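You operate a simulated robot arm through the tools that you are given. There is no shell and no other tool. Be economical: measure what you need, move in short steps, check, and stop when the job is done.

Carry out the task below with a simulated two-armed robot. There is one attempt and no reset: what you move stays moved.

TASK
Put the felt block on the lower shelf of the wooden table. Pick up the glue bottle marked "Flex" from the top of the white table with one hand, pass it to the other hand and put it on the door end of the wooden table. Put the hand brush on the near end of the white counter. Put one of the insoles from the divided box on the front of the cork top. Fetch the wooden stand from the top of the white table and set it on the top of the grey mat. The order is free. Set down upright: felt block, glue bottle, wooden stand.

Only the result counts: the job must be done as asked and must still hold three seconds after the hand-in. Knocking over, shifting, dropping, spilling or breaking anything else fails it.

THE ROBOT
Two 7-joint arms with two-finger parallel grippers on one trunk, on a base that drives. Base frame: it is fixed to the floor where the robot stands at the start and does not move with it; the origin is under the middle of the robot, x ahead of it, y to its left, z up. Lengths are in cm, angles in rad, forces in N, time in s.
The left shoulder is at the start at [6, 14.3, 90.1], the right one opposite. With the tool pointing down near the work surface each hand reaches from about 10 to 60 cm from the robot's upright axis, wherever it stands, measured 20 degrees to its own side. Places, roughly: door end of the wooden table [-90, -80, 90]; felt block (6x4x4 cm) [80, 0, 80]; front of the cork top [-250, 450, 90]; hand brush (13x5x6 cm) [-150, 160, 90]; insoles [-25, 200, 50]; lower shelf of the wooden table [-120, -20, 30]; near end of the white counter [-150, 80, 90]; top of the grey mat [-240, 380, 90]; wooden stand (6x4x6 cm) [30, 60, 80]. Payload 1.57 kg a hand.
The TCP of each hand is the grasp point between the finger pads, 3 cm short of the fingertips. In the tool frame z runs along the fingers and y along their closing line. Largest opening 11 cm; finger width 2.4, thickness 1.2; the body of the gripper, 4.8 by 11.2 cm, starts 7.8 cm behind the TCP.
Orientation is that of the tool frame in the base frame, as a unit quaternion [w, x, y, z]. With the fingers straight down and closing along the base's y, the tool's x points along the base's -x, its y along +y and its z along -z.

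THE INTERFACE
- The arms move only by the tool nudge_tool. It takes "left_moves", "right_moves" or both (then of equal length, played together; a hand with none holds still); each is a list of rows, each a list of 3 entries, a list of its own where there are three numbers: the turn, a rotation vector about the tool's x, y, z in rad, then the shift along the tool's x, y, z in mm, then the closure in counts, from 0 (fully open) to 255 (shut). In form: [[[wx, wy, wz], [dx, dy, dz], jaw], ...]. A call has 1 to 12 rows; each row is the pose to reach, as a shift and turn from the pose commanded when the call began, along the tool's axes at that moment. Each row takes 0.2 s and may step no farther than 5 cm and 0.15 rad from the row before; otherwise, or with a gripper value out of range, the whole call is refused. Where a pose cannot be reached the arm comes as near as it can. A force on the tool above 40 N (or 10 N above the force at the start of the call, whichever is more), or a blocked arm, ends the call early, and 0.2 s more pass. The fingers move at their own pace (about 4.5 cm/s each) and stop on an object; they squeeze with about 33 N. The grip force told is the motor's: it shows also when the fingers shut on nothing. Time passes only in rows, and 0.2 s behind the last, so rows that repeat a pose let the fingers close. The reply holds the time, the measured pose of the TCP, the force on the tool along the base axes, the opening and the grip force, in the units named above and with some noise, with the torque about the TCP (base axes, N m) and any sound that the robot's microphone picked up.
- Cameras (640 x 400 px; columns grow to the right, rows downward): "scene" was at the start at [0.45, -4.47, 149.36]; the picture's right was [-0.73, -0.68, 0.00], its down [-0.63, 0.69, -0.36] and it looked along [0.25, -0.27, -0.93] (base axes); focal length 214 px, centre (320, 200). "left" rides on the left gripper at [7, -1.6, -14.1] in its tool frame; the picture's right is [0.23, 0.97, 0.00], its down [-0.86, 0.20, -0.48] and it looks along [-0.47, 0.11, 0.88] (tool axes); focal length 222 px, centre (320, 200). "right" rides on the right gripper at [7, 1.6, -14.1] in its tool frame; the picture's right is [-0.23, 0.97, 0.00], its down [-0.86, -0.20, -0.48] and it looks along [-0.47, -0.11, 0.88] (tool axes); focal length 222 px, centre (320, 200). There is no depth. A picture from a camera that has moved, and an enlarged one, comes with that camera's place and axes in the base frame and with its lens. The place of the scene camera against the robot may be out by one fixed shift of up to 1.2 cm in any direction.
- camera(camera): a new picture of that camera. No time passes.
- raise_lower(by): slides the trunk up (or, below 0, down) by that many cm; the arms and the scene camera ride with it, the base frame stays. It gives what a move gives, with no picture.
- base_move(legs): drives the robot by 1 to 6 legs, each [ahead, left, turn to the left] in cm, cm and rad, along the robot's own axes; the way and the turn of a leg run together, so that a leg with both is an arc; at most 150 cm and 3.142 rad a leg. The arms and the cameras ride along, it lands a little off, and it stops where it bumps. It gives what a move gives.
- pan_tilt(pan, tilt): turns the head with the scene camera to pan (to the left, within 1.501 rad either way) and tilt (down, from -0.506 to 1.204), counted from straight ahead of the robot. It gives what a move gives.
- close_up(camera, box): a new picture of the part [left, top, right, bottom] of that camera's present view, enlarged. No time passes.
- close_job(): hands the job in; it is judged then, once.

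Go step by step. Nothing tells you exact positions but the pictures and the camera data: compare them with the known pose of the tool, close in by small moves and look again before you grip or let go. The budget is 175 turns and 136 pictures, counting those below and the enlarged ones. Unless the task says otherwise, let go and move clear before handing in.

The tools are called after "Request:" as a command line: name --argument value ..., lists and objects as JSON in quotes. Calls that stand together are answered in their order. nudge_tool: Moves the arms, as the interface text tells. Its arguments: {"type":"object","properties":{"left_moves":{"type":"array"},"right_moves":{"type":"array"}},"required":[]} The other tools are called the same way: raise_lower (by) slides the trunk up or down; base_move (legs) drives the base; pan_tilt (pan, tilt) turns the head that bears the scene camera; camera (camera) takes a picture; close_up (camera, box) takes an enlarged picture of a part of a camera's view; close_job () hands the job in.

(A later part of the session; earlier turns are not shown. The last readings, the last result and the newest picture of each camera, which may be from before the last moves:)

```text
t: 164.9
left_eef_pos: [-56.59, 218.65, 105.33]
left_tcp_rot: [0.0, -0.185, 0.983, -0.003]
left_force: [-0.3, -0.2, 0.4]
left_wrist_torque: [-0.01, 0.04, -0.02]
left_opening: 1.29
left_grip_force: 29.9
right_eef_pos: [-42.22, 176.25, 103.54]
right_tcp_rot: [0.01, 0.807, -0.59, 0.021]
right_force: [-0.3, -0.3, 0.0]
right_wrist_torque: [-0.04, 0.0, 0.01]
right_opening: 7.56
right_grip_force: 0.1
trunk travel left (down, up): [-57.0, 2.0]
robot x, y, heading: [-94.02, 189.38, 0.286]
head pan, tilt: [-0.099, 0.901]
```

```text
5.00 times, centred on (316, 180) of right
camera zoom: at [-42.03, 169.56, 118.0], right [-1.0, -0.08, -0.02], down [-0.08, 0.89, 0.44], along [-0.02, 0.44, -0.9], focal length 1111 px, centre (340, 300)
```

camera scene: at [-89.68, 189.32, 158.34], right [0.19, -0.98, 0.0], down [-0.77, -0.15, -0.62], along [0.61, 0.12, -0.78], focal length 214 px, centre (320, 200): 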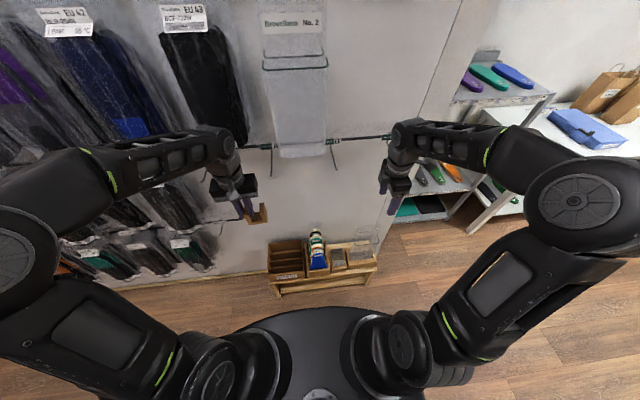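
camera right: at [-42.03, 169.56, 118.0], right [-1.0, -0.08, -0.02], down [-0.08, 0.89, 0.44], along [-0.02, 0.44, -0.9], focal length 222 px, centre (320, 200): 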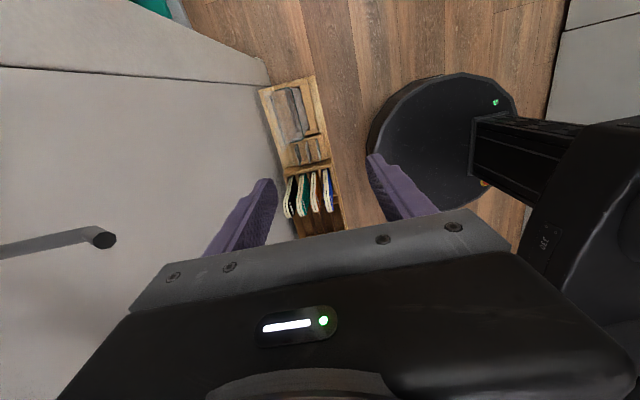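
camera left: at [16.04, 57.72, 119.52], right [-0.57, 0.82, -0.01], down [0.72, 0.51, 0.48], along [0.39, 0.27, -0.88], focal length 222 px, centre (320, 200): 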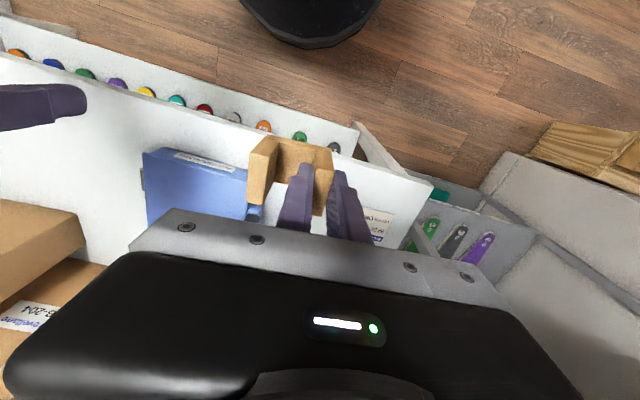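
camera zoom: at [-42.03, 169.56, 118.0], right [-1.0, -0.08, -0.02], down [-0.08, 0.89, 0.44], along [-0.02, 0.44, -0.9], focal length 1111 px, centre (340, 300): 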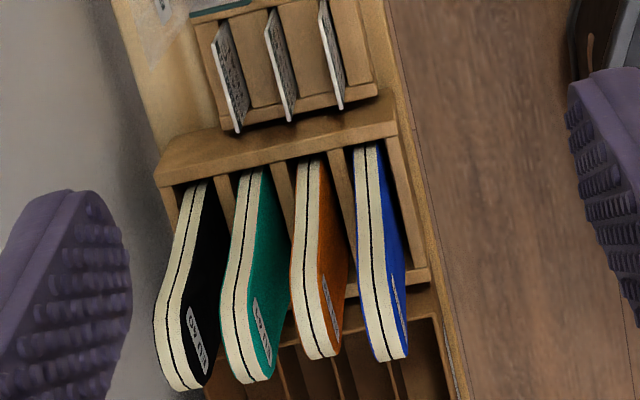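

The blue insole's top is at [-46, 199, 64] (two views agree) with about 2 cm of gap to the brown one. I move the right hand over it at the present height; its closing line already runs across the insole.

Request:
nudge_tool --right_moves '[[[0, 0, 0], [-45, -7, 0], 80], [[0, 0, 0], [-90, -14, 0], 100], [[0, 0, 0], [-135, -20, 0], 120], [[0, 0, 0], [-180, -27, 0], 140], [[0, 0, 0], [-227, -34, 0], 150], [[0, 0, 0], [-227, -34, 0], 150]]'

Request:
camera --camera "right"

```text
t: 165.8
left_eef_pos: [-56.51, 218.66, 105.33]
left_tcp_rot: [0.0, -0.185, 0.983, -0.003]
left_force: [-0.5, -1.0, -0.9]
left_wrist_torque: [-0.02, 0.07, 0.0]
left_opening: 1.29
left_grip_force: 29.9
right_eef_pos: [-44.32, 189.37, 102.92]
right_tcp_rot: [0.017, 0.801, -0.598, 0.024]
right_force: [-2.1, -6.6, 2.4]
right_wrist_torque: [0.75, -0.2, -0.12]
right_opening: 4.96
right_grip_force: 0.0
trunk travel left (down, up): [-57.0, 2.0]
robot x, y, heading: [-93.91, 189.2, 0.292]
head pan, tilt: [-0.099, 0.901]
stopped in row 4 (right hand): the force on the tool passed its limit (the readings are from after the stop); the commanded pose is now the measured one
```

```text
46 pictures are left
camera right: at [-44.18, 182.89, 117.46], right [-1.0, -0.06, -0.01], down [-0.06, 0.9, 0.43], along [-0.01, 0.43, -0.9], focal length 222 px, centre (320, 200)
```

right: 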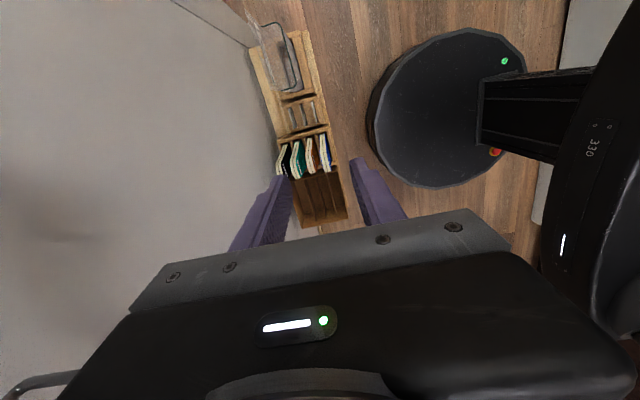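

Contact: the gripper body met a hook or the hanging sheet. I back off 3 cm the way I came and look.

Request:
nudge_tool --right_moves '[[[0, 0, 0], [15, 2, 0], 150], [[0, 0, 0], [40, 5, 0], 150], [[0, 0, 0], [40, 5, 0], 150]]'

Request:
close_up --camera "scene" --box '[180, 0, 440, 210]'

```text
t: 166.6
left_eef_pos: [-56.56, 218.73, 105.34]
left_tcp_rot: [0.0, -0.186, 0.983, -0.003]
left_force: [0.3, -0.8, 0.1]
left_wrist_torque: [0.0, 0.01, -0.02]
left_opening: 1.28
left_grip_force: 29.7
right_eef_pos: [-43.64, 185.51, 103.29]
right_tcp_rot: [0.016, 0.802, -0.597, 0.024]
right_force: [0.1, -1.1, 0.1]
right_wrist_torque: [0.02, 0.0, -0.02]
right_opening: 4.56
right_grip_force: 0.0
trunk travel left (down, up): [-57.0, 2.0]
robot x, y, heading: [-93.83, 188.82, 0.289]
head pan, tilt: [-0.099, 0.901]
```

```text
1.90 times, centred on (310, 105) of scene
camera zoom: at [-89.68, 189.35, 158.34], right [0.19, -0.98, 0.0], down [-0.77, -0.15, -0.62], along [0.61, 0.12, -0.78], focal length 408 px, centre (339, 381)
```

zoom: 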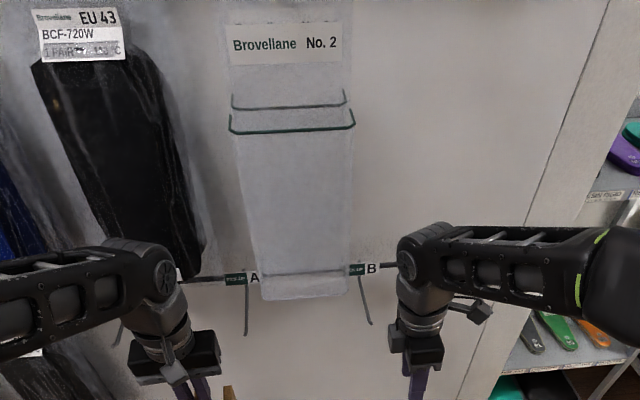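

The gripper touched the fixed hook B at z≈114; it looks unmoved. I pull the right hand toward the robot and lower the trunk, so that I pass under the hooks.

Request:
nudge_tool --right_moves '[[[0, 0, 0], [0, 45, 0], 150], [[0, 0, 0], [0, 85, 0], 150], [[0, 0, 0], [0, 85, 0], 150]]'

Request:
raise_lower --by -30

Request:
nudge_tool --right_moves '[[[0, 0, 0], [-40, 0, 0], 150], [[0, 0, 0], [-80, 0, 0], 150], [[0, 0, 0], [-120, 0, 0], 150], [[0, 0, 0], [-160, 0, 0], 150], [[0, 0, 0], [-160, 0, 0], 150]]'

Request:
camera --camera "right"

Request:
camera --camera "scene"

```text
t: 167.4
left_eef_pos: [-56.51, 218.54, 105.35]
left_tcp_rot: [0.001, -0.185, 0.983, -0.003]
left_force: [0.4, 0.2, -0.3]
left_wrist_torque: [0.02, 0.02, -0.01]
left_opening: 1.29
left_grip_force: 30.4
right_eef_pos: [-51.85, 183.12, 103.26]
right_tcp_rot: [0.017, 0.801, -0.598, 0.024]
right_force: [-0.2, -0.4, -0.5]
right_wrist_torque: [-0.02, 0.02, -0.02]
right_opening: 4.52
right_grip_force: 0.1
trunk travel left (down, up): [-57.0, 2.0]
robot x, y, heading: [-94.16, 189.19, 0.29]
head pan, tilt: [-0.099, 0.901]
```

```text
t: 170.4
left_eef_pos: [-56.61, 218.62, 75.35]
left_tcp_rot: [0.0, -0.186, 0.983, -0.003]
left_force: [-0.2, 0.2, 0.2]
left_wrist_torque: [-0.02, 0.0, -0.01]
left_opening: 1.28
left_grip_force: 29.7
right_eef_pos: [-51.88, 183.3, 73.34]
right_tcp_rot: [0.016, 0.801, -0.598, 0.023]
right_force: [0.4, -0.6, 0.7]
right_wrist_torque: [0.02, -0.04, 0.02]
right_opening: 4.55
right_grip_force: 0.0
trunk travel left (down, up): [-27.0, 32.0]
robot x, y, heading: [-93.59, 189.51, 0.288]
head pan, tilt: [-0.099, 0.901]
```

```text
t: 171.6
left_eef_pos: [-56.57, 218.69, 75.37]
left_tcp_rot: [0.001, -0.186, 0.983, -0.002]
left_force: [-0.8, -0.5, -0.4]
left_wrist_torque: [0.0, -0.01, 0.0]
left_opening: 1.29
left_grip_force: 30.2
right_eef_pos: [-56.37, 198.47, 72.37]
right_tcp_rot: [0.016, 0.802, -0.597, 0.024]
right_force: [0.0, 0.3, -0.3]
right_wrist_torque: [0.02, 0.02, -0.02]
right_opening: 4.53
right_grip_force: 0.1
trunk travel left (down, up): [-27.0, 32.0]
robot x, y, heading: [-93.91, 188.89, 0.287]
head pan, tilt: [-0.099, 0.901]
```

```text
44 pictures are left
camera right: at [-56.27, 191.92, 86.96], right [-1.0, -0.06, -0.02], down [-0.06, 0.9, 0.43], along [-0.01, 0.43, -0.9], focal length 222 px, centre (320, 200)
```

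right: 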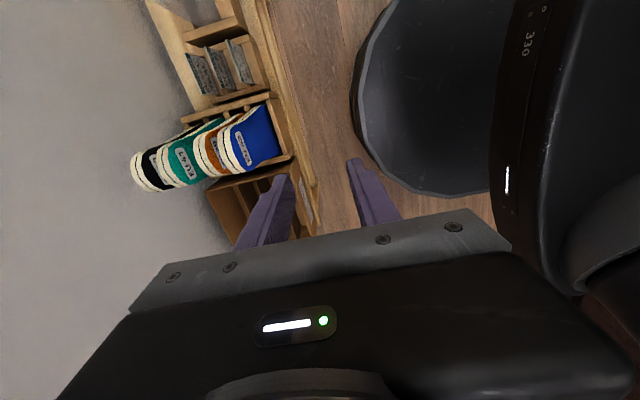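

```text
43 pictures are left
camera scene: at [-89.68, 189.34, 128.34], right [0.19, -0.98, 0.0], down [-0.77, -0.15, -0.62], along [0.61, 0.12, -0.78], focal length 214 px, centre (320, 200)
```

scene: 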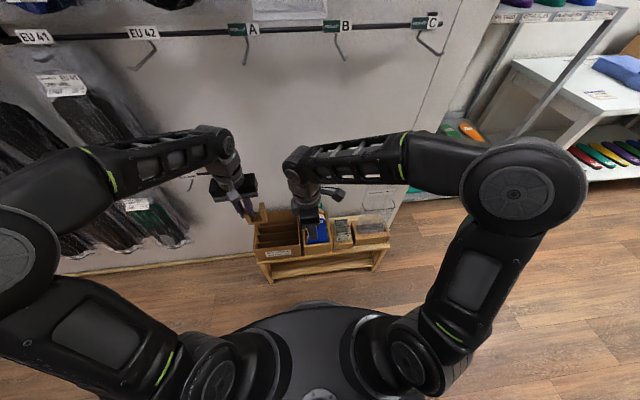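

The blue insole matches the estimate. I move over it with the fingers narrowed to 3 cm and check from close.

Request:
nudge_tool --right_moves '[[[0, 0, 0], [8, -33, 0], 170], [[0, 0, 0], [17, -67, 0], 185], [[0, 0, 0], [25, -100, 0], 185], [[0, 0, 0], [25, -100, 20], 185], [[0, 0, 0], [25, -100, 20], 185]]'

Request:
camera --camera "right"

```text
t: 172.8
left_eef_pos: [-56.58, 218.68, 75.41]
left_tcp_rot: [0.001, -0.186, 0.983, -0.004]
left_force: [0.2, -0.1, -0.2]
left_wrist_torque: [0.01, 0.02, 0.02]
left_opening: 1.29
left_grip_force: 29.8
right_eef_pos: [-46.01, 198.63, 70.51]
right_tcp_rot: [0.016, 0.802, -0.597, 0.024]
right_force: [1.2, 0.5, -0.6]
right_wrist_torque: [0.01, -0.02, -0.01]
right_opening: 3.03
right_grip_force: 0.0
trunk travel left (down, up): [-27.0, 32.0]
robot x, y, heading: [-93.62, 188.99, 0.289]
head pan, tilt: [-0.099, 0.901]
```

```text
42 pictures are left
camera right: at [-45.88, 192.24, 85.08], right [-1.0, -0.06, -0.02], down [-0.06, 0.9, 0.43], along [-0.01, 0.43, -0.9], focal length 222 px, centre (320, 200)
```

right: 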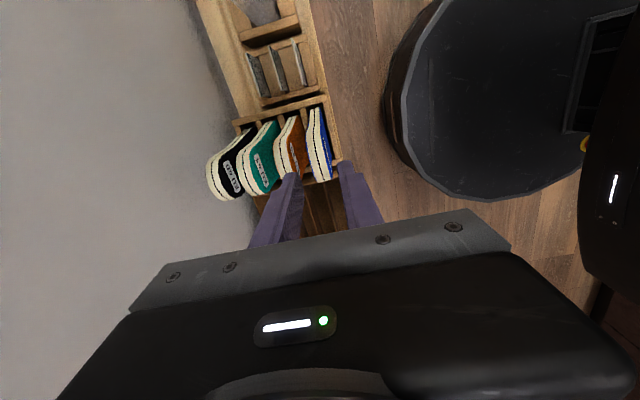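

Request:
close_up --camera "right" --box '[256, 130, 384, 210]'

```text
5.00 times, centred on (320, 170) of right
camera zoom: at [-45.88, 192.24, 85.08], right [-1.0, -0.06, -0.02], down [-0.06, 0.9, 0.43], along [-0.01, 0.43, -0.9], focal length 1111 px, centre (320, 350)
```

zoom: 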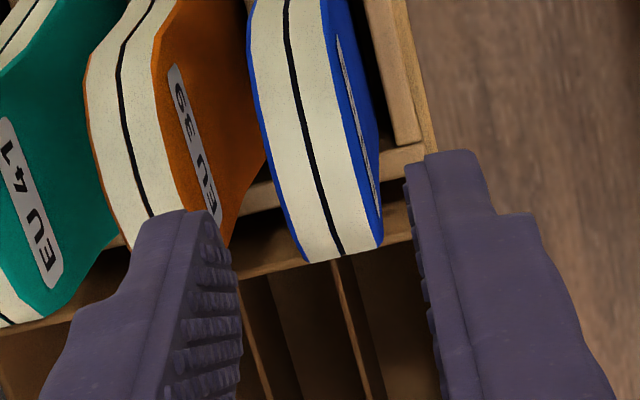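

The gap to the brown insole is ≈1.8 cm. I narrow to 2.4 cm, shift slightly toward the corridor and descend step by step.

Request:
nudge_tool --right_moves '[[[0, 0, 0], [-14, 2, 0], 199], [[0, 0, 0], [-15, 2, 20], 199], [[0, 0, 0], [-16, 2, 40], 199], [[0, 0, 0], [-16, 2, 40], 199]]'

Request:
close_up --camera "right" --box '[256, 130, 384, 210]'

```text
t: 173.8
left_eef_pos: [-56.56, 218.64, 75.32]
left_tcp_rot: [0.0, -0.186, 0.983, -0.003]
left_force: [-0.3, -0.1, -0.7]
left_wrist_torque: [0.02, 0.03, 0.03]
left_opening: 1.29
left_grip_force: 30.0
right_eef_pos: [-46.62, 199.92, 66.54]
right_tcp_rot: [0.017, 0.802, -0.597, 0.024]
right_force: [-0.1, 0.4, 0.3]
right_wrist_torque: [-0.01, 0.0, 0.02]
right_opening: 2.42
right_grip_force: 0.0
trunk travel left (down, up): [-27.0, 32.0]
robot x, y, heading: [-93.86, 189.04, 0.287]
head pan, tilt: [-0.099, 0.901]
```

```text
5.00 times, centred on (320, 170) of right
camera zoom: at [-46.5, 193.54, 81.03], right [-1.0, -0.06, -0.02], down [-0.06, 0.9, 0.43], along [-0.01, 0.43, -0.9], focal length 1111 px, centre (320, 350)
```

zoom: 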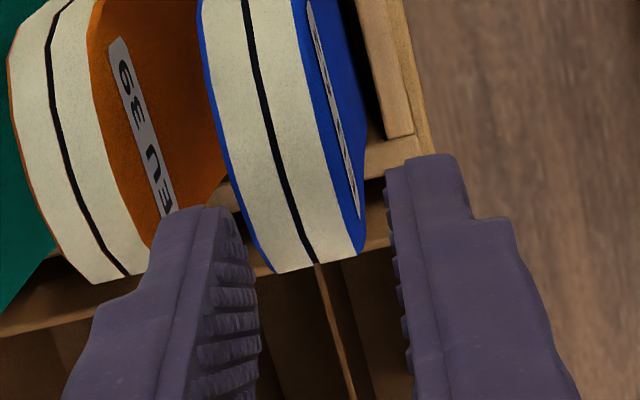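

Both fingers straddle the blue top evenly. I continue down 2 cm, then check.

Request:
nudge_tool --right_moves '[[[0, 0, 0], [0, 0, 8], 199], [[0, 0, 0], [-1, 0, 16], 199], [[0, 0, 0], [-1, 0, 24], 199], [[0, 0, 0], [-1, 0, 24], 199]]'

Request:
close_up --camera "right" --box '[256, 130, 384, 210]'

```text
t: 174.6
left_eef_pos: [-56.46, 218.6, 75.41]
left_tcp_rot: [0.0, -0.185, 0.983, -0.002]
left_force: [-0.6, 0.6, -0.7]
left_wrist_torque: [-0.03, -0.03, 0.02]
left_opening: 1.31
left_grip_force: 30.0
right_eef_pos: [-46.28, 200.49, 65.01]
right_tcp_rot: [0.005, 0.801, -0.598, 0.026]
right_force: [-0.3, -0.2, 17.2]
right_wrist_torque: [0.13, -0.18, 0.02]
right_opening: 2.48
right_grip_force: 0.8
trunk travel left (down, up): [-27.0, 32.0]
robot x, y, heading: [-93.95, 189.09, 0.289]
head pan, tilt: [-0.099, 0.901]
stopped in row 3 (right hand): the force on the tool passed its limit (the readings are from after the stop); the commanded pose is now the measured one
```

```text
5.00 times, centred on (320, 170) of right
camera zoom: at [-46.4, 193.89, 79.59], right [-1.0, -0.06, -0.03], down [-0.07, 0.89, 0.44], along [0.0, 0.44, -0.9], focal length 1111 px, centre (320, 350)
```

zoom: 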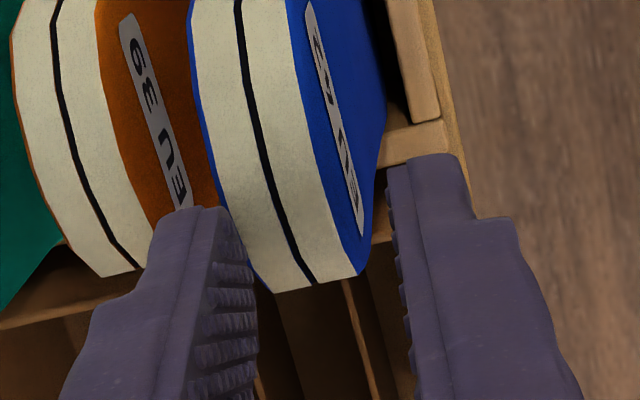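

A fingertip met the top of the brown insole: the gap there is only ~1.7 cm. I rise 1 cm, narrow to 1.95 cm, shift 1 mm to the corridor and descend again.

Request:
nudge_tool --right_moves '[[[0, 0, 0], [0, 1, -10], 199], [[0, 0, 0], [0, 1, -10], 210], [[0, 0, 0], [0, 1, -10], 210], [[0, 0, 0], [0, 1, -2], 210], [[0, 0, 0], [0, 1, 6], 210], [[0, 0, 0], [0, 1, 12], 210], [[0, 0, 0], [0, 1, 12], 210]]'

Request:
close_up --camera "right" --box '[256, 130, 384, 210]'

```text
t: 175.8
left_eef_pos: [-56.54, 218.64, 75.42]
left_tcp_rot: [0.0, -0.186, 0.983, -0.002]
left_force: [-0.2, -1.3, -0.7]
left_wrist_torque: [0.0, 0.02, 0.05]
left_opening: 1.3
left_grip_force: 30.1
right_eef_pos: [-46.03, 200.76, 65.09]
right_tcp_rot: [-0.002, 0.801, -0.598, 0.028]
right_force: [0.3, -0.6, 17.5]
right_wrist_torque: [0.07, -0.19, 0.04]
right_opening: 2.03
right_grip_force: 0.6
trunk travel left (down, up): [-27.0, 32.0]
robot x, y, heading: [-93.55, 189.26, 0.29]
head pan, tilt: [-0.099, 0.901]
stopped in row 6 (right hand): the force on the tool passed its limit (the readings are from after the stop); the commanded pose is now the measured one
```

```text
5.00 times, centred on (320, 170) of right
camera zoom: at [-46.33, 194.01, 79.49], right [-1.0, -0.06, -0.04], down [-0.07, 0.89, 0.45], along [0.01, 0.45, -0.89], focal length 1111 px, centre (320, 350)
```

zoom: 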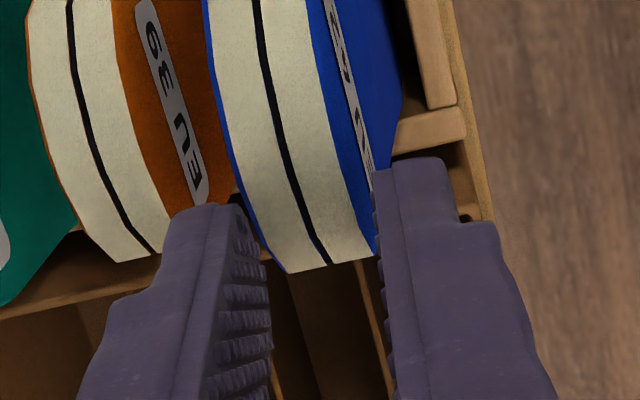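

The torque shows the wall-side finger landing on the blue insole itself; the face pinch is too tight. I rise and turn the hand 90° to pinch the insole by its two side edges instead.

Request:
nudge_tool --right_moves '[[[0, 0, 0], [0, 0, -40], 150], [[0, 0, 0], [0, 0, -75], 80], [[0, 0, 0.15], [0, 0, -75], 0], [[0, 0, 0.3], [0, 0, -75], 0], [[0, 0, 0.45], [0, 0, -75], 0], [[0, 0, 0.6], [0, 0, -75], 0], [[0, 0, 0.75], [0, 0, -75], 0], [[0, 0, 0.9], [0, 0, -75], 0], [[0, 0, 1.05], [0, 0, -75], 0], [[0, 0, 1.2], [0, 0, -75], 0], [[0, 0, 1.35], [0, 0, -75], 0], [[0, 0, 1.5], [0, 0, -75], 0]]'

Request:
camera --camera "right"

```text
t: 178.4
left_eef_pos: [-56.56, 218.65, 75.23]
left_tcp_rot: [0.001, -0.186, 0.983, -0.003]
left_force: [0.6, -0.1, -0.3]
left_wrist_torque: [0.01, 0.02, -0.01]
left_opening: 1.3
left_grip_force: 29.7
right_eef_pos: [-46.39, 200.9, 72.29]
right_tcp_rot: [0.018, -0.178, 0.984, -0.02]
right_force: [1.1, 0.5, 0.1]
right_wrist_torque: [0.02, -0.04, -0.02]
right_opening: 10.99
right_grip_force: 0.1
trunk travel left (down, up): [-27.0, 32.0]
robot x, y, heading: [-93.92, 188.73, 0.286]
head pan, tilt: [-0.099, 0.901]
```

```text
37 pictures are left
camera right: at [-54.19, 200.38, 86.26], right [-0.13, 0.99, -0.04], down [0.85, 0.13, 0.51], along [0.51, 0.03, -0.86], focal length 222 px, centre (320, 200)
```

right: 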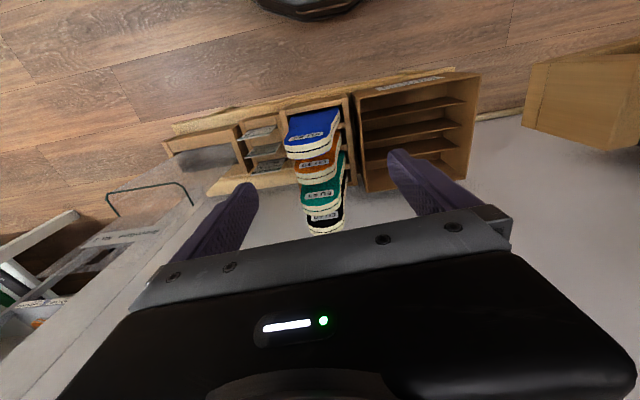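

Request:
close_up --camera "right" --box '[256, 90, 384, 170]'

```text
5.00 times, centred on (320, 130) of right
camera zoom: at [-54.19, 200.38, 86.26], right [-0.13, 0.99, -0.04], down [0.85, 0.13, 0.51], along [0.51, 0.03, -0.86], focal length 1111 px, centre (320, 550)
```

zoom: 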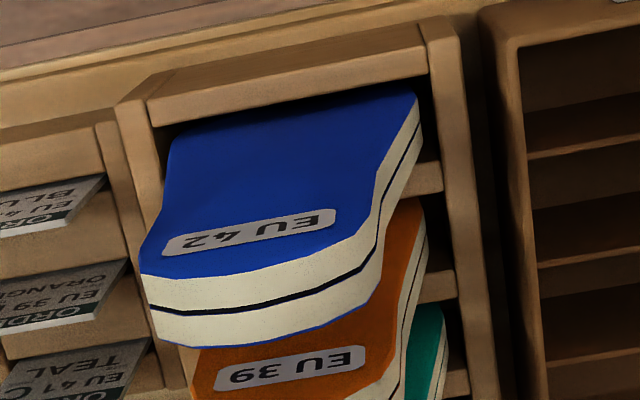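

Seen squarely now: the blue top's centre is about [-46.8, 199.1], width line at 16°. I centre on it, descend to z≈58 and look before closing.

Request:
nudge_tool --right_moves '[[[0, 0, 0.07], [8, -11, 15], 0], [[0, 0, 0.07], [8, -11, 50], 0], [[0, 0, 0.07], [8, -11, 85], 0], [[0, 0, 0.07], [8, -11, 115], 0], [[0, 0, 0.07], [8, -11, 143], 0], [[0, 0, 0.07], [8, -11, 143], 0]]'

Request:
camera --camera "right"

```text
t: 179.8
left_eef_pos: [-56.55, 218.68, 75.35]
left_tcp_rot: [0.0, -0.187, 0.982, -0.003]
left_force: [0.2, -0.1, -0.3]
left_wrist_torque: [0.02, -0.01, 0.01]
left_opening: 1.29
left_grip_force: 30.2
right_eef_pos: [-46.17, 198.86, 58.08]
right_tcp_rot: [0.018, -0.144, 0.989, -0.019]
right_force: [0.4, -0.1, -0.2]
right_wrist_torque: [-0.01, -0.02, 0.04]
right_opening: 10.99
right_grip_force: 0.0
trunk travel left (down, up): [-27.0, 32.0]
robot x, y, heading: [-93.71, 188.91, 0.288]
head pan, tilt: [-0.099, 0.901]
```

```text
35 pictures are left
camera right: at [-54.04, 198.89, 71.94], right [-0.06, 1.0, -0.04], down [0.86, 0.07, 0.51], along [0.51, 0.0, -0.86], focal length 222 px, centre (320, 200)
```

right: 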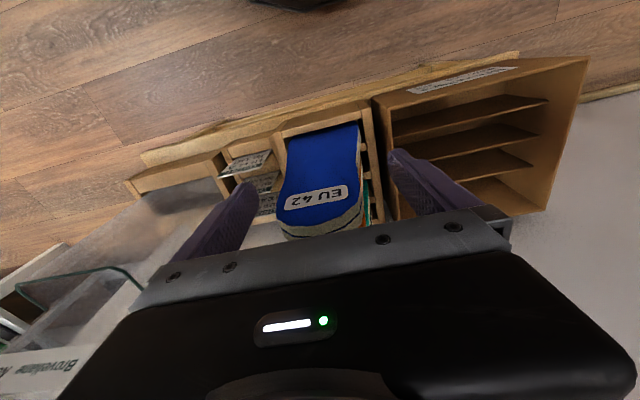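

Request:
nudge_tool --right_moves '[[[0, 0, 0], [0, 0, 0], 60], [[0, 0, 0], [0, 0, 0], 120], [[0, 0, 0], [0, 0, 0], 255], [[0, 0, 0], [0, 0, 0], 255], [[0, 0, 0], [0, 0, 0], 255], [[0, 0, 0], [0, 0, 0], 255]]'

Request:
camera --camera "right"

```text
t: 181.2
left_eef_pos: [-56.56, 218.54, 75.42]
left_tcp_rot: [0.001, -0.185, 0.983, -0.002]
left_force: [0.1, -0.8, -0.5]
left_wrist_torque: [0.02, 0.01, 0.0]
left_opening: 1.3
left_grip_force: 30.0
right_eef_pos: [-46.23, 198.93, 58.16]
right_tcp_rot: [0.018, -0.143, 0.989, -0.019]
right_force: [-0.6, 0.3, 0.4]
right_wrist_torque: [0.16, 0.02, 0.04]
right_opening: 6.1
right_grip_force: 33.1
trunk travel left (down, up): [-27.0, 32.0]
robot x, y, heading: [-93.73, 189.08, 0.283]
head pan, tilt: [-0.099, 0.901]
```

```text
34 pictures are left
camera right: at [-54.06, 198.91, 71.98], right [-0.06, 1.0, -0.04], down [0.86, 0.07, 0.51], along [0.51, 0.0, -0.86], focal length 222 px, centre (320, 200)
```

right: 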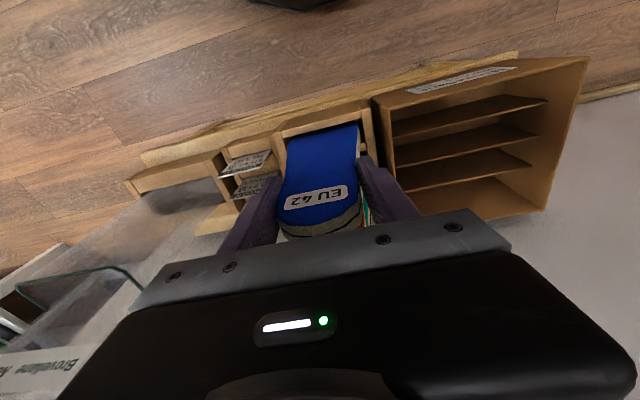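

The insole is held (6.1 cm). I lift it straight up 11 cm out of the box, then pull it toward the robot.

Request:
nudge_tool --right_moves '[[[0, 0, 0], [-1, -1, -25], 255], [[0, 0, 0], [-2, -2, -50], 255], [[0, 0, 0], [-2, -3, -80], 255], [[0, 0, 0], [-3, -5, -110], 255], [[0, 0, 0], [-3, -6, -130], 255], [[0, 0, 0], [35, -6, -130], 255], [[0, 0, 0], [70, -6, -130], 255], [[0, 0, 0], [70, -6, -130], 255]]'

Request:
camera --camera "scene"

```text
t: 183.0
left_eef_pos: [-56.6, 218.69, 75.41]
left_tcp_rot: [0.0, -0.185, 0.983, -0.003]
left_force: [0.8, 0.4, 0.1]
left_wrist_torque: [0.02, 0.01, -0.01]
left_opening: 1.28
left_grip_force: 29.8
right_eef_pos: [-53.22, 197.01, 70.85]
right_tcp_rot: [0.019, -0.143, 0.989, -0.019]
right_force: [-0.4, 0.1, -1.0]
right_wrist_torque: [0.0, -0.01, 0.02]
right_opening: 6.07
right_grip_force: 33.0
trunk travel left (down, up): [-27.0, 32.0]
robot x, y, heading: [-93.67, 189.33, 0.286]
head pan, tilt: [-0.099, 0.901]
```

```text
33 pictures are left
camera scene: at [-89.69, 189.31, 128.34], right [0.19, -0.98, 0.0], down [-0.77, -0.15, -0.62], along [0.61, 0.12, -0.78], focal length 214 px, centre (320, 200)
```

scene: 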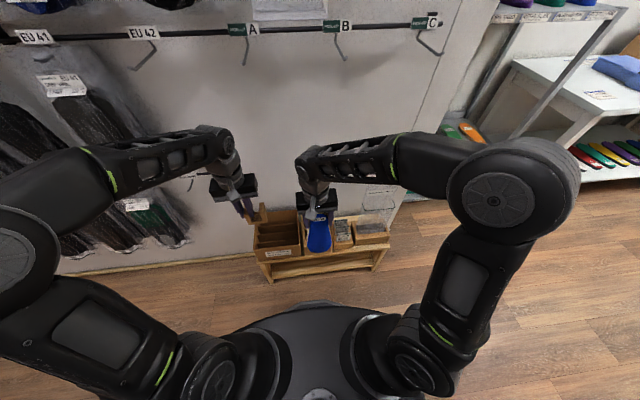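

The insole is clear of the box. I back off, raise the trunk, turn to face up the corridor and look ahead.

Request:
base_move --legs '[[-6, 0, 0]]'

Request:
raise_lower --by 30

Request:
base_move --legs '[[0, 0, 1.57], [60, 0, 0]]'

Request:
pan_tilt --pan 0.3 --tilt 0.5

Request:
camera --camera "scene"

```text
t: 184.0
left_eef_pos: [-62.38, 216.9, 75.35]
left_tcp_rot: [0.0, -0.185, 0.983, -0.002]
left_force: [-0.3, 0.4, -0.4]
left_wrist_torque: [0.01, -0.01, 0.02]
left_opening: 1.28
left_grip_force: 29.8
right_eef_pos: [-59.0, 195.35, 70.99]
right_tcp_rot: [0.018, -0.144, 0.989, -0.02]
right_force: [0.8, 0.8, -1.0]
right_wrist_torque: [0.01, 0.01, 0.03]
right_opening: 6.07
right_grip_force: 32.7
trunk travel left (down, up): [-27.0, 32.0]
robot x, y, heading: [-99.71, 187.71, 0.294]
head pan, tilt: [-0.099, 0.901]
```

```text
t: 187.0
left_eef_pos: [-62.37, 216.92, 105.35]
left_tcp_rot: [0.0, -0.186, 0.983, -0.003]
left_force: [-0.1, 0.2, -0.8]
left_wrist_torque: [0.01, 0.01, -0.03]
left_opening: 1.27
left_grip_force: 30.2
right_eef_pos: [-58.97, 195.28, 100.84]
right_tcp_rot: [0.018, -0.144, 0.989, -0.02]
right_force: [0.0, -0.1, -1.6]
right_wrist_torque: [0.0, 0.02, 0.01]
right_opening: 6.05
right_grip_force: 32.9
trunk travel left (down, up): [-57.0, 2.0]
robot x, y, heading: [-99.32, 187.12, 0.282]
head pan, tilt: [-0.099, 0.901]
```

```text
t: 194.2
left_eef_pos: [-147.82, 281.36, 105.32]
left_tcp_rot: [-0.001, 0.831, -0.557, 0.002]
left_force: [-0.4, 0.4, -0.6]
left_wrist_torque: [-0.01, -0.01, -0.02]
left_opening: 1.27
left_grip_force: 29.4
right_eef_pos: [-126.21, 285.0, 100.84]
right_tcp_rot: [-0.027, 0.807, -0.59, 0.0]
right_force: [-0.4, 0.2, -0.9]
right_wrist_torque: [-0.03, -0.03, 0.0]
right_opening: 6.05
right_grip_force: 33.3
trunk travel left (down, up): [-57.0, 2.0]
robot x, y, heading: [-117.65, 244.6, 1.878]
head pan, tilt: [-0.099, 0.901]
```

```text
t: 195.1
left_eef_pos: [-147.74, 281.36, 105.39]
left_tcp_rot: [-0.002, 0.831, -0.556, 0.002]
left_force: [0.3, -0.5, -0.4]
left_wrist_torque: [-0.01, 0.01, 0.0]
left_opening: 1.29
left_grip_force: 29.5
right_eef_pos: [-126.22, 285.06, 100.78]
right_tcp_rot: [-0.027, 0.807, -0.59, 0.001]
right_force: [0.3, -0.7, -0.9]
right_wrist_torque: [0.0, -0.04, 0.01]
right_opening: 6.02
right_grip_force: 32.8
trunk travel left (down, up): [-57.0, 2.0]
robot x, y, heading: [-117.61, 244.63, 1.878]
head pan, tilt: [0.3, 0.499]
```

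```text
32 pictures are left
camera scene: at [-122.22, 248.82, 161.72], right [0.82, 0.57, 0.0], down [0.27, -0.39, -0.88], along [-0.5, 0.72, -0.48], focal length 214 px, centre (320, 200)
```

scene: 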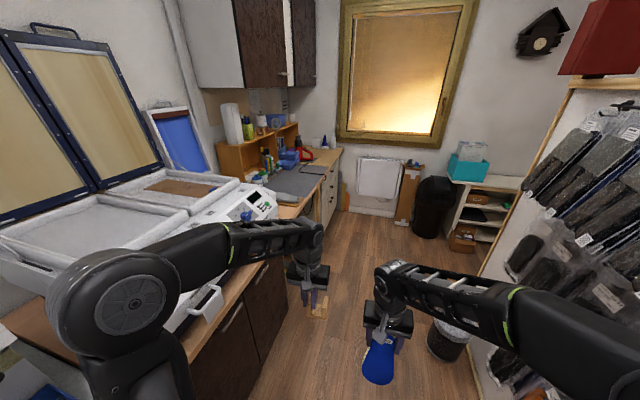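

Request:
close_up --camera "scene" --box '[210, 100, 360, 220]'

```text
3.33 times, centred on (285, 160) of scene
camera zoom: at [-122.22, 248.82, 161.72], right [0.82, 0.57, 0.0], down [0.27, -0.39, -0.88], along [-0.5, 0.72, -0.48], focal length 715 px, centre (437, 333)
```

zoom: 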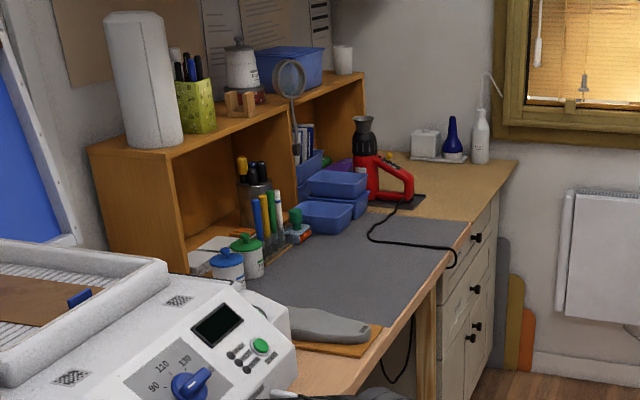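

I see the grey mat at about [-232, 380] and the cork top beyond with its front edge near [-239, 448]. A small bin stands at the right of the way, so I drive half way, a bit to the left, and look at it.

Request:
base_move --legs '[[45, 7, -0.02]]'

Request:
pan_tilt --pan -0.2 --tilt 0.95

Request:
camera --camera "scene"

```text
t: 197.9
left_eef_pos: [-167.0, 323.64, 105.36]
left_tcp_rot: [-0.002, 0.825, -0.566, 0.002]
left_force: [0.3, 0.4, 0.2]
left_wrist_torque: [-0.04, 0.0, -0.02]
left_opening: 1.31
left_grip_force: 29.7
right_eef_pos: [-145.31, 326.98, 100.9]
right_tcp_rot: [-0.026, 0.8, -0.599, 0.0]
right_force: [0.9, 0.2, -0.6]
right_wrist_torque: [-0.01, -0.02, 0.02]
right_opening: 6.04
right_grip_force: 33.0
trunk travel left (down, up): [-57.0, 2.0]
robot x, y, heading: [-137.3, 285.99, 1.856]
head pan, tilt: [0.3, 0.499]
```

```text
t: 198.8
left_eef_pos: [-166.95, 323.54, 105.28]
left_tcp_rot: [-0.002, 0.825, -0.566, 0.002]
left_force: [-1.0, -0.8, -0.1]
left_wrist_torque: [0.0, 0.01, 0.04]
left_opening: 1.27
left_grip_force: 30.3
right_eef_pos: [-145.21, 326.77, 100.9]
right_tcp_rot: [-0.026, 0.8, -0.599, 0.001]
right_force: [-0.3, 0.6, 0.1]
right_wrist_torque: [-0.04, 0.0, 0.01]
right_opening: 6.06
right_grip_force: 33.3
trunk travel left (down, up): [-57.0, 2.0]
robot x, y, heading: [-137.53, 286.08, 1.857]
head pan, tilt: [-0.201, 0.949]
```

```text
30 pictures are left
camera scene: at [-137.68, 290.17, 157.98], right [1.0, 0.08, 0.0], down [0.07, -0.81, -0.58], along [-0.05, 0.58, -0.81], focal length 214 px, centre (320, 200)
```

scene: 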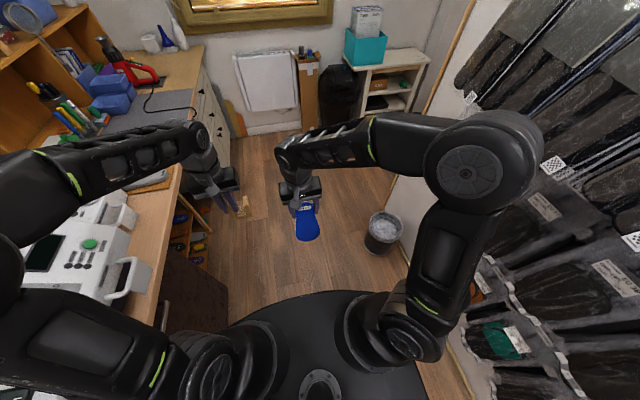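

The bin's edge is well to the right (u≈0) of my track. I drive on straight to abreast of the mat and turn to face it.

Request:
base_move --legs '[[70, -1, 0], [64, -1, 0]]'

Request:
base_move --legs '[[0, 0, 0.8], [0, 0, 0.77]]'

Request:
pan_tilt --pan 0.0 --tilt 0.75

Request:
camera --camera "scene"

```text
t: 205.8
left_eef_pos: [-203.26, 453.47, 105.3]
left_tcp_rot: [-0.003, 0.827, -0.562, 0.002]
left_force: [0.6, 0.5, -0.4]
left_wrist_torque: [-0.03, 0.03, -0.02]
left_opening: 1.31
left_grip_force: 29.9
right_eef_pos: [-181.59, 456.92, 100.93]
right_tcp_rot: [-0.027, 0.803, -0.596, 0.001]
right_force: [-0.6, -0.6, -1.4]
right_wrist_torque: [0.0, -0.01, -0.01]
right_opening: 6.07
right_grip_force: 32.7
trunk travel left (down, up): [-57.0, 2.0]
robot x, y, heading: [-173.54, 415.9, 1.862]
head pan, tilt: [-0.201, 0.949]
```

```text
t: 210.4
left_eef_pos: [-210.58, 386.33, 105.43]
left_tcp_rot: [-0.003, 0.982, 0.19, -0.001]
left_force: [-0.1, -0.1, -0.5]
left_wrist_torque: [-0.05, 0.0, 0.01]
left_opening: 1.3
left_grip_force: 29.9
right_eef_pos: [-214.06, 407.92, 100.87]
right_tcp_rot: [-0.019, 0.988, 0.15, -0.019]
right_force: [0.1, -0.2, -0.6]
right_wrist_torque: [0.0, -0.04, 0.02]
right_opening: 6.05
right_grip_force: 32.9
trunk travel left (down, up): [-57.0, 2.0]
robot x, y, heading: [-173.58, 415.98, -2.843]
head pan, tilt: [-0.201, 0.949]
```

```text
t: 211.1
left_eef_pos: [-210.61, 386.35, 105.29]
left_tcp_rot: [-0.003, 0.982, 0.191, 0.0]
left_force: [-0.5, 0.0, -0.4]
left_wrist_torque: [-0.03, 0.02, 0.0]
left_opening: 1.3
left_grip_force: 30.1
right_eef_pos: [-214.04, 407.81, 100.98]
right_tcp_rot: [-0.019, 0.988, 0.15, -0.018]
right_force: [0.0, -0.6, -1.2]
right_wrist_torque: [0.0, -0.02, -0.01]
right_opening: 6.04
right_grip_force: 32.6
trunk travel left (down, up): [-57.0, 2.0]
robot x, y, heading: [-173.5, 416.52, -2.842]
head pan, tilt: [0.0, 0.75]
```

```text
29 pictures are left
camera scene: at [-178.99, 414.36, 159.53], right [-0.29, 0.96, 0.0], down [0.65, 0.2, -0.73], along [-0.7, -0.21, -0.68], focal length 214 px, centre (320, 200)
```

scene: 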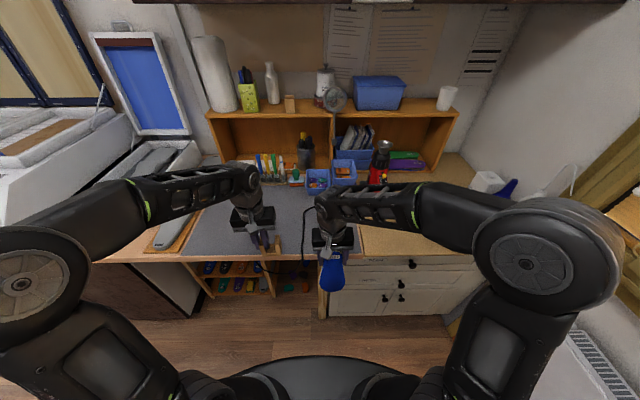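

The mat lies ahead with a cord crossing its right part near v≈440. I extend the left hand over the mat's left-front area at [-226.4, 373.7] and look.

Request:
nudge_tool --left_moves '[[[0, 0, 0], [-39, 12, 0], 255], [[0, 0, 0], [-78, 24, 0], 255], [[0, 0, 0], [-117, 36, 0], 255], [[0, 0, 0], [-156, 48, 0], 255], [[0, 0, 0], [-194, 59, 0], 255], [[0, 0, 0], [-194, 59, 40], 255], [[0, 0, 0], [-194, 59, 80], 255], [[0, 0, 0], [-194, 59, 80], 255]]'

Request:
camera --camera "left"

Request:
close_up --camera "scene" --box '[170, 150, 330, 270]'

```text
t: 212.9
left_eef_pos: [-226.37, 373.69, 97.33]
left_tcp_rot: [-0.002, 0.982, 0.191, 0.0]
left_force: [0.5, 0.0, -1.1]
left_wrist_torque: [0.0, 0.0, 0.0]
left_opening: 1.32
left_grip_force: 29.6
right_eef_pos: [-214.13, 407.85, 100.99]
right_tcp_rot: [-0.019, 0.988, 0.149, -0.018]
right_force: [1.0, -0.3, -1.0]
right_wrist_torque: [-0.04, 0.01, 0.0]
right_opening: 6.05
right_grip_force: 33.0
trunk travel left (down, up): [-57.0, 2.0]
robot x, y, heading: [-173.41, 416.59, -2.842]
head pan, tilt: [0.0, 0.75]
```

```text
28 pictures are left
camera left: at [-220.46, 377.72, 111.46], right [0.58, -0.82, -0.01], down [-0.72, -0.51, 0.48], along [-0.39, -0.27, -0.88], focal length 222 px, centre (320, 200)
```

left: 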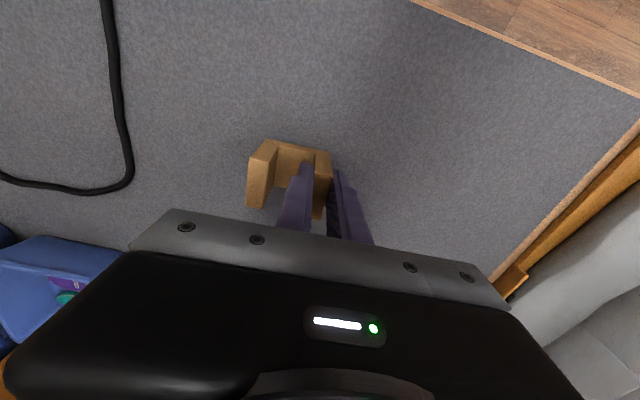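

```text
3.33 times, centred on (250, 210) of scene
camera zoom: at [-178.94, 414.38, 159.53], right [-0.29, 0.96, 0.0], down [0.65, 0.2, -0.73], along [-0.7, -0.22, -0.68], focal length 715 px, centre (553, 167)
```

zoom: 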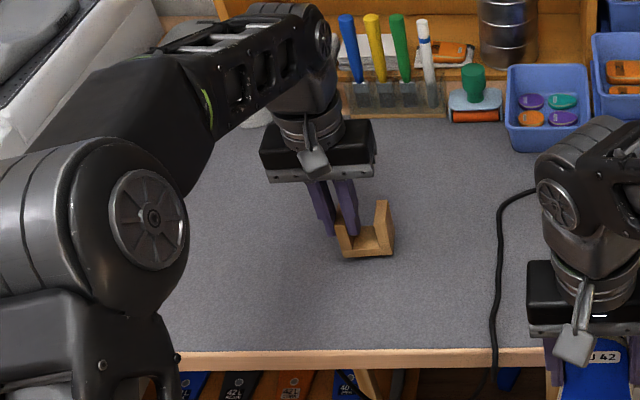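

The stand is over free mat. I lower it step by step.

Request:
nudge_tool --left_moves '[[[0, 0, 0], [0, 0, 15], 255], [[0, 0, 0], [0, 0, 25], 255], [[0, 0, 0], [0, 0, 32], 255], [[0, 0, 0], [0, 0, 36], 255], [[0, 0, 0], [0, 0, 36], 255]]'

```text
t: 213.6
left_eef_pos: [-226.41, 373.6, 95.45]
left_tcp_rot: [-0.001, 0.982, 0.19, -0.006]
left_force: [4.4, 1.4, 14.9]
left_wrist_torque: [-0.08, -0.19, 0.01]
left_opening: 1.29
left_grip_force: 29.4
right_eef_pos: [-213.98, 408.0, 100.92]
right_tcp_rot: [-0.019, 0.988, 0.15, -0.019]
right_force: [0.2, 0.6, -0.1]
right_wrist_torque: [0.0, -0.05, 0.0]
right_opening: 6.07
right_grip_force: 32.9
trunk travel left (down, up): [-57.0, 2.0]
robot x, y, heading: [-173.27, 416.49, -2.838]
head pan, tilt: [0.0, 0.75]
stopped in row 3 (left hand): the force on the tool passed its limit (the readings are from after the stop); the commanded pose is now the measured one
```

Contact at z≈89. I open a little, then rise straight out of the channel.

Request:
nudge_tool --left_moves '[[[0, 0, 0], [0, 0, -2], 255], [[0, 0, 0], [0, 0, -2], 190], [[0, 0, 0], [0, 0, -2], 190], [[0, 0, 0], [0, 0, -2], 190], [[0, 0, 0], [0, 0, -15], 190], [[0, 0, 0], [0, 0, -45], 190], [[0, 0, 0], [0, 0, -80], 190], [[0, 0, 0], [40, 0, -90], 190], [[0, 0, 0], [85, 0, -90], 190], [[0, 0, 0], [130, 0, -90], 190]]'

Request:
close_up --camera "scene" --box '[170, 150, 330, 270]'

```text
t: 215.8
left_eef_pos: [-214.22, 378.62, 104.43]
left_tcp_rot: [-0.002, 0.982, 0.191, -0.006]
left_force: [0.9, 0.2, 0.0]
left_wrist_torque: [-0.03, 0.05, 0.01]
left_opening: 2.8
left_grip_force: 0.1
right_eef_pos: [-214.0, 407.97, 100.97]
right_tcp_rot: [-0.019, 0.988, 0.15, -0.019]
right_force: [0.2, 0.9, -1.1]
right_wrist_torque: [0.02, 0.04, -0.02]
right_opening: 6.02
right_grip_force: 33.0
trunk travel left (down, up): [-57.0, 2.0]
robot x, y, heading: [-173.7, 416.37, -2.84]
head pan, tilt: [0.0, 0.75]
```

```text
3.33 times, centred on (250, 210) of scene
camera zoom: at [-178.81, 414.39, 159.54], right [-0.29, 0.96, 0.0], down [0.65, 0.2, -0.73], along [-0.7, -0.22, -0.68], focal length 715 px, centre (553, 167)
```

zoom: 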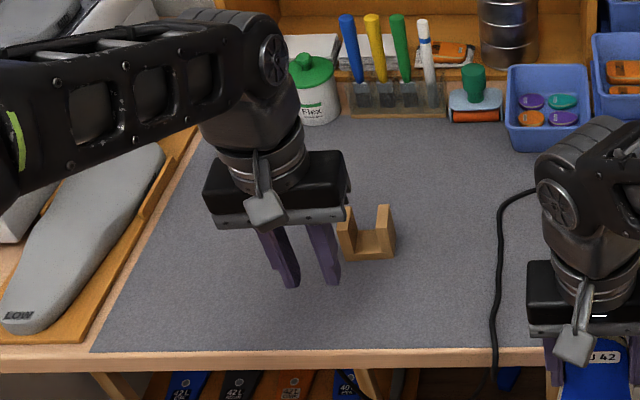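

The stand is placed on the mat. I move right to the cork top, backing off so I can swing the insole to horizontal clear of the edge.

Request:
base_move --legs '[[-14, 0, 0], [0, -37, 0]]'

Request:
nudge_tool --right_moves '[[[0, -0.14, 0], [0, 0, -10], 255], [[0, -0.28, 0], [-5, 0, -20], 255], [[0, -0.42, 0], [-15, 0, -30], 255], [[0, -0.56, 0], [-25, 0, -40], 255], [[0, -0.7, 0], [-35, 0, -45], 255], [[0, -0.84, 0], [-50, -5, -45], 255], [[0, -0.98, 0], [-65, -10, -45], 255], [[0, -1.12, 0], [-80, -15, -40], 255], [[0, -1.26, 0], [-90, -20, -30], 255], [[0, -1.38, 0], [-95, -25, -20], 255], [[0, -1.38, 0], [-95, -25, -20], 255]]'

Request:
camera --camera "scene"

```text
t: 219.1
left_eef_pos: [-211.8, 418.1, 104.2]
left_tcp_rot: [-0.002, 0.981, 0.192, -0.005]
left_force: [-0.4, 0.7, -0.3]
left_wrist_torque: [-0.05, 0.01, 0.0]
left_opening: 2.82
left_grip_force: 0.0
right_eef_pos: [-211.48, 447.39, 101.0]
right_tcp_rot: [-0.019, 0.988, 0.15, -0.018]
right_force: [-0.6, 0.7, -1.4]
right_wrist_torque: [-0.01, -0.02, 0.0]
right_opening: 6.05
right_grip_force: 33.0
trunk travel left (down, up): [-57.0, 2.0]
robot x, y, heading: [-170.7, 455.55, -2.841]
head pan, tilt: [0.0, 0.75]
```

```text
t: 221.5
left_eef_pos: [-211.68, 418.06, 104.24]
left_tcp_rot: [-0.001, 0.981, 0.191, -0.005]
left_force: [-0.3, -0.2, 0.2]
left_wrist_torque: [-0.01, -0.02, -0.02]
left_opening: 2.83
left_grip_force: 0.1
right_eef_pos: [-221.43, 446.89, 103.26]
right_tcp_rot: [0.08, 0.751, 0.127, -0.643]
right_force: [0.6, -0.5, -0.7]
right_wrist_torque: [0.03, -0.05, 0.03]
right_opening: 6.04
right_grip_force: 32.7
trunk travel left (down, up): [-57.0, 2.0]
robot x, y, heading: [-170.73, 456.01, -2.849]
head pan, tilt: [0.0, 0.75]
```

```text
25 pictures are left
camera scene: at [-176.29, 453.88, 159.53], right [-0.29, 0.96, 0.0], down [0.65, 0.2, -0.73], along [-0.7, -0.22, -0.68], focal length 214 px, centre (320, 200)
```

scene: 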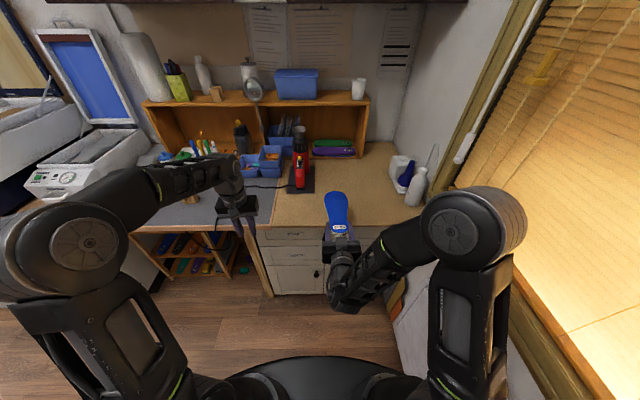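

The insole is nearly level over the cork top, which is free between the heat gun and the white bottle. I drive forward 14 cm and adjust the hand over the front edge.

Request:
base_move --legs '[[14, 0, 0]]'

Request:
nudge_tool --right_moves '[[[0, -0.08, 0], [8, -20, 30], 255], [[0, -0.15, 0], [21, -44, 71], 255], [[0, -0.15, 0], [21, -44, 71], 255]]'

Request:
camera --camera "right"

Request:
close_up --camera "scene" --box '[260, 130, 440, 270]'

```text
t: 222.8
left_eef_pos: [-225.04, 413.71, 104.13]
left_tcp_rot: [-0.002, 0.981, 0.192, -0.004]
left_force: [0.3, 0.0, -0.3]
left_wrist_torque: [-0.01, 0.01, -0.02]
left_opening: 2.82
left_grip_force: 0.1
right_eef_pos: [-234.77, 442.56, 103.22]
right_tcp_rot: [0.08, 0.751, 0.128, -0.643]
right_force: [-0.8, 0.4, -1.4]
right_wrist_torque: [0.05, -0.07, 0.02]
right_opening: 6.01
right_grip_force: 33.2
trunk travel left (down, up): [-57.0, 2.0]
robot x, y, heading: [-184.08, 451.65, -2.836]
head pan, tilt: [0.0, 0.75]
```

```text
t: 223.6
left_eef_pos: [-224.74, 413.58, 104.2]
left_tcp_rot: [-0.004, 0.981, 0.192, -0.005]
left_force: [0.5, 0.7, -0.1]
left_wrist_torque: [0.07, 0.03, 0.02]
left_opening: 2.81
left_grip_force: 0.0
right_eef_pos: [-243.37, 444.24, 101.93]
right_tcp_rot: [0.09, 0.703, 0.124, -0.695]
right_force: [0.5, 0.0, -0.3]
right_wrist_torque: [0.02, -0.09, -0.02]
right_opening: 6.03
right_grip_force: 32.8
right hand out of reach, approached as far as the arm can: row 2, 3
trunk travel left (down, up): [-57.0, 2.0]
robot x, y, heading: [-184.03, 451.57, -2.839]
head pan, tilt: [0.0, 0.75]
```

```text
24 pictures are left
camera right: at [-229.47, 447.17, 95.26], right [0.29, -0.94, 0.18], down [0.39, 0.29, 0.87], along [-0.87, -0.18, 0.45], focal length 222 px, centre (320, 200)
```

right: 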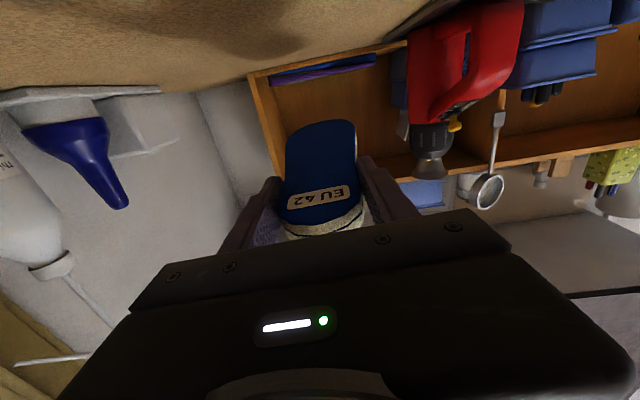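

```text
2.86 times, centred on (350, 200) of scene
camera zoom: at [-189.44, 449.66, 159.54], right [-0.3, 0.95, 0.0], down [0.65, 0.2, -0.73], along [-0.7, -0.22, -0.68], focal length 613 px, centre (234, 200)
```

zoom: 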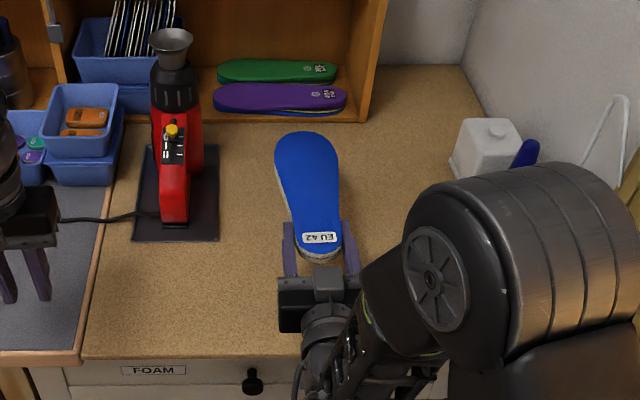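

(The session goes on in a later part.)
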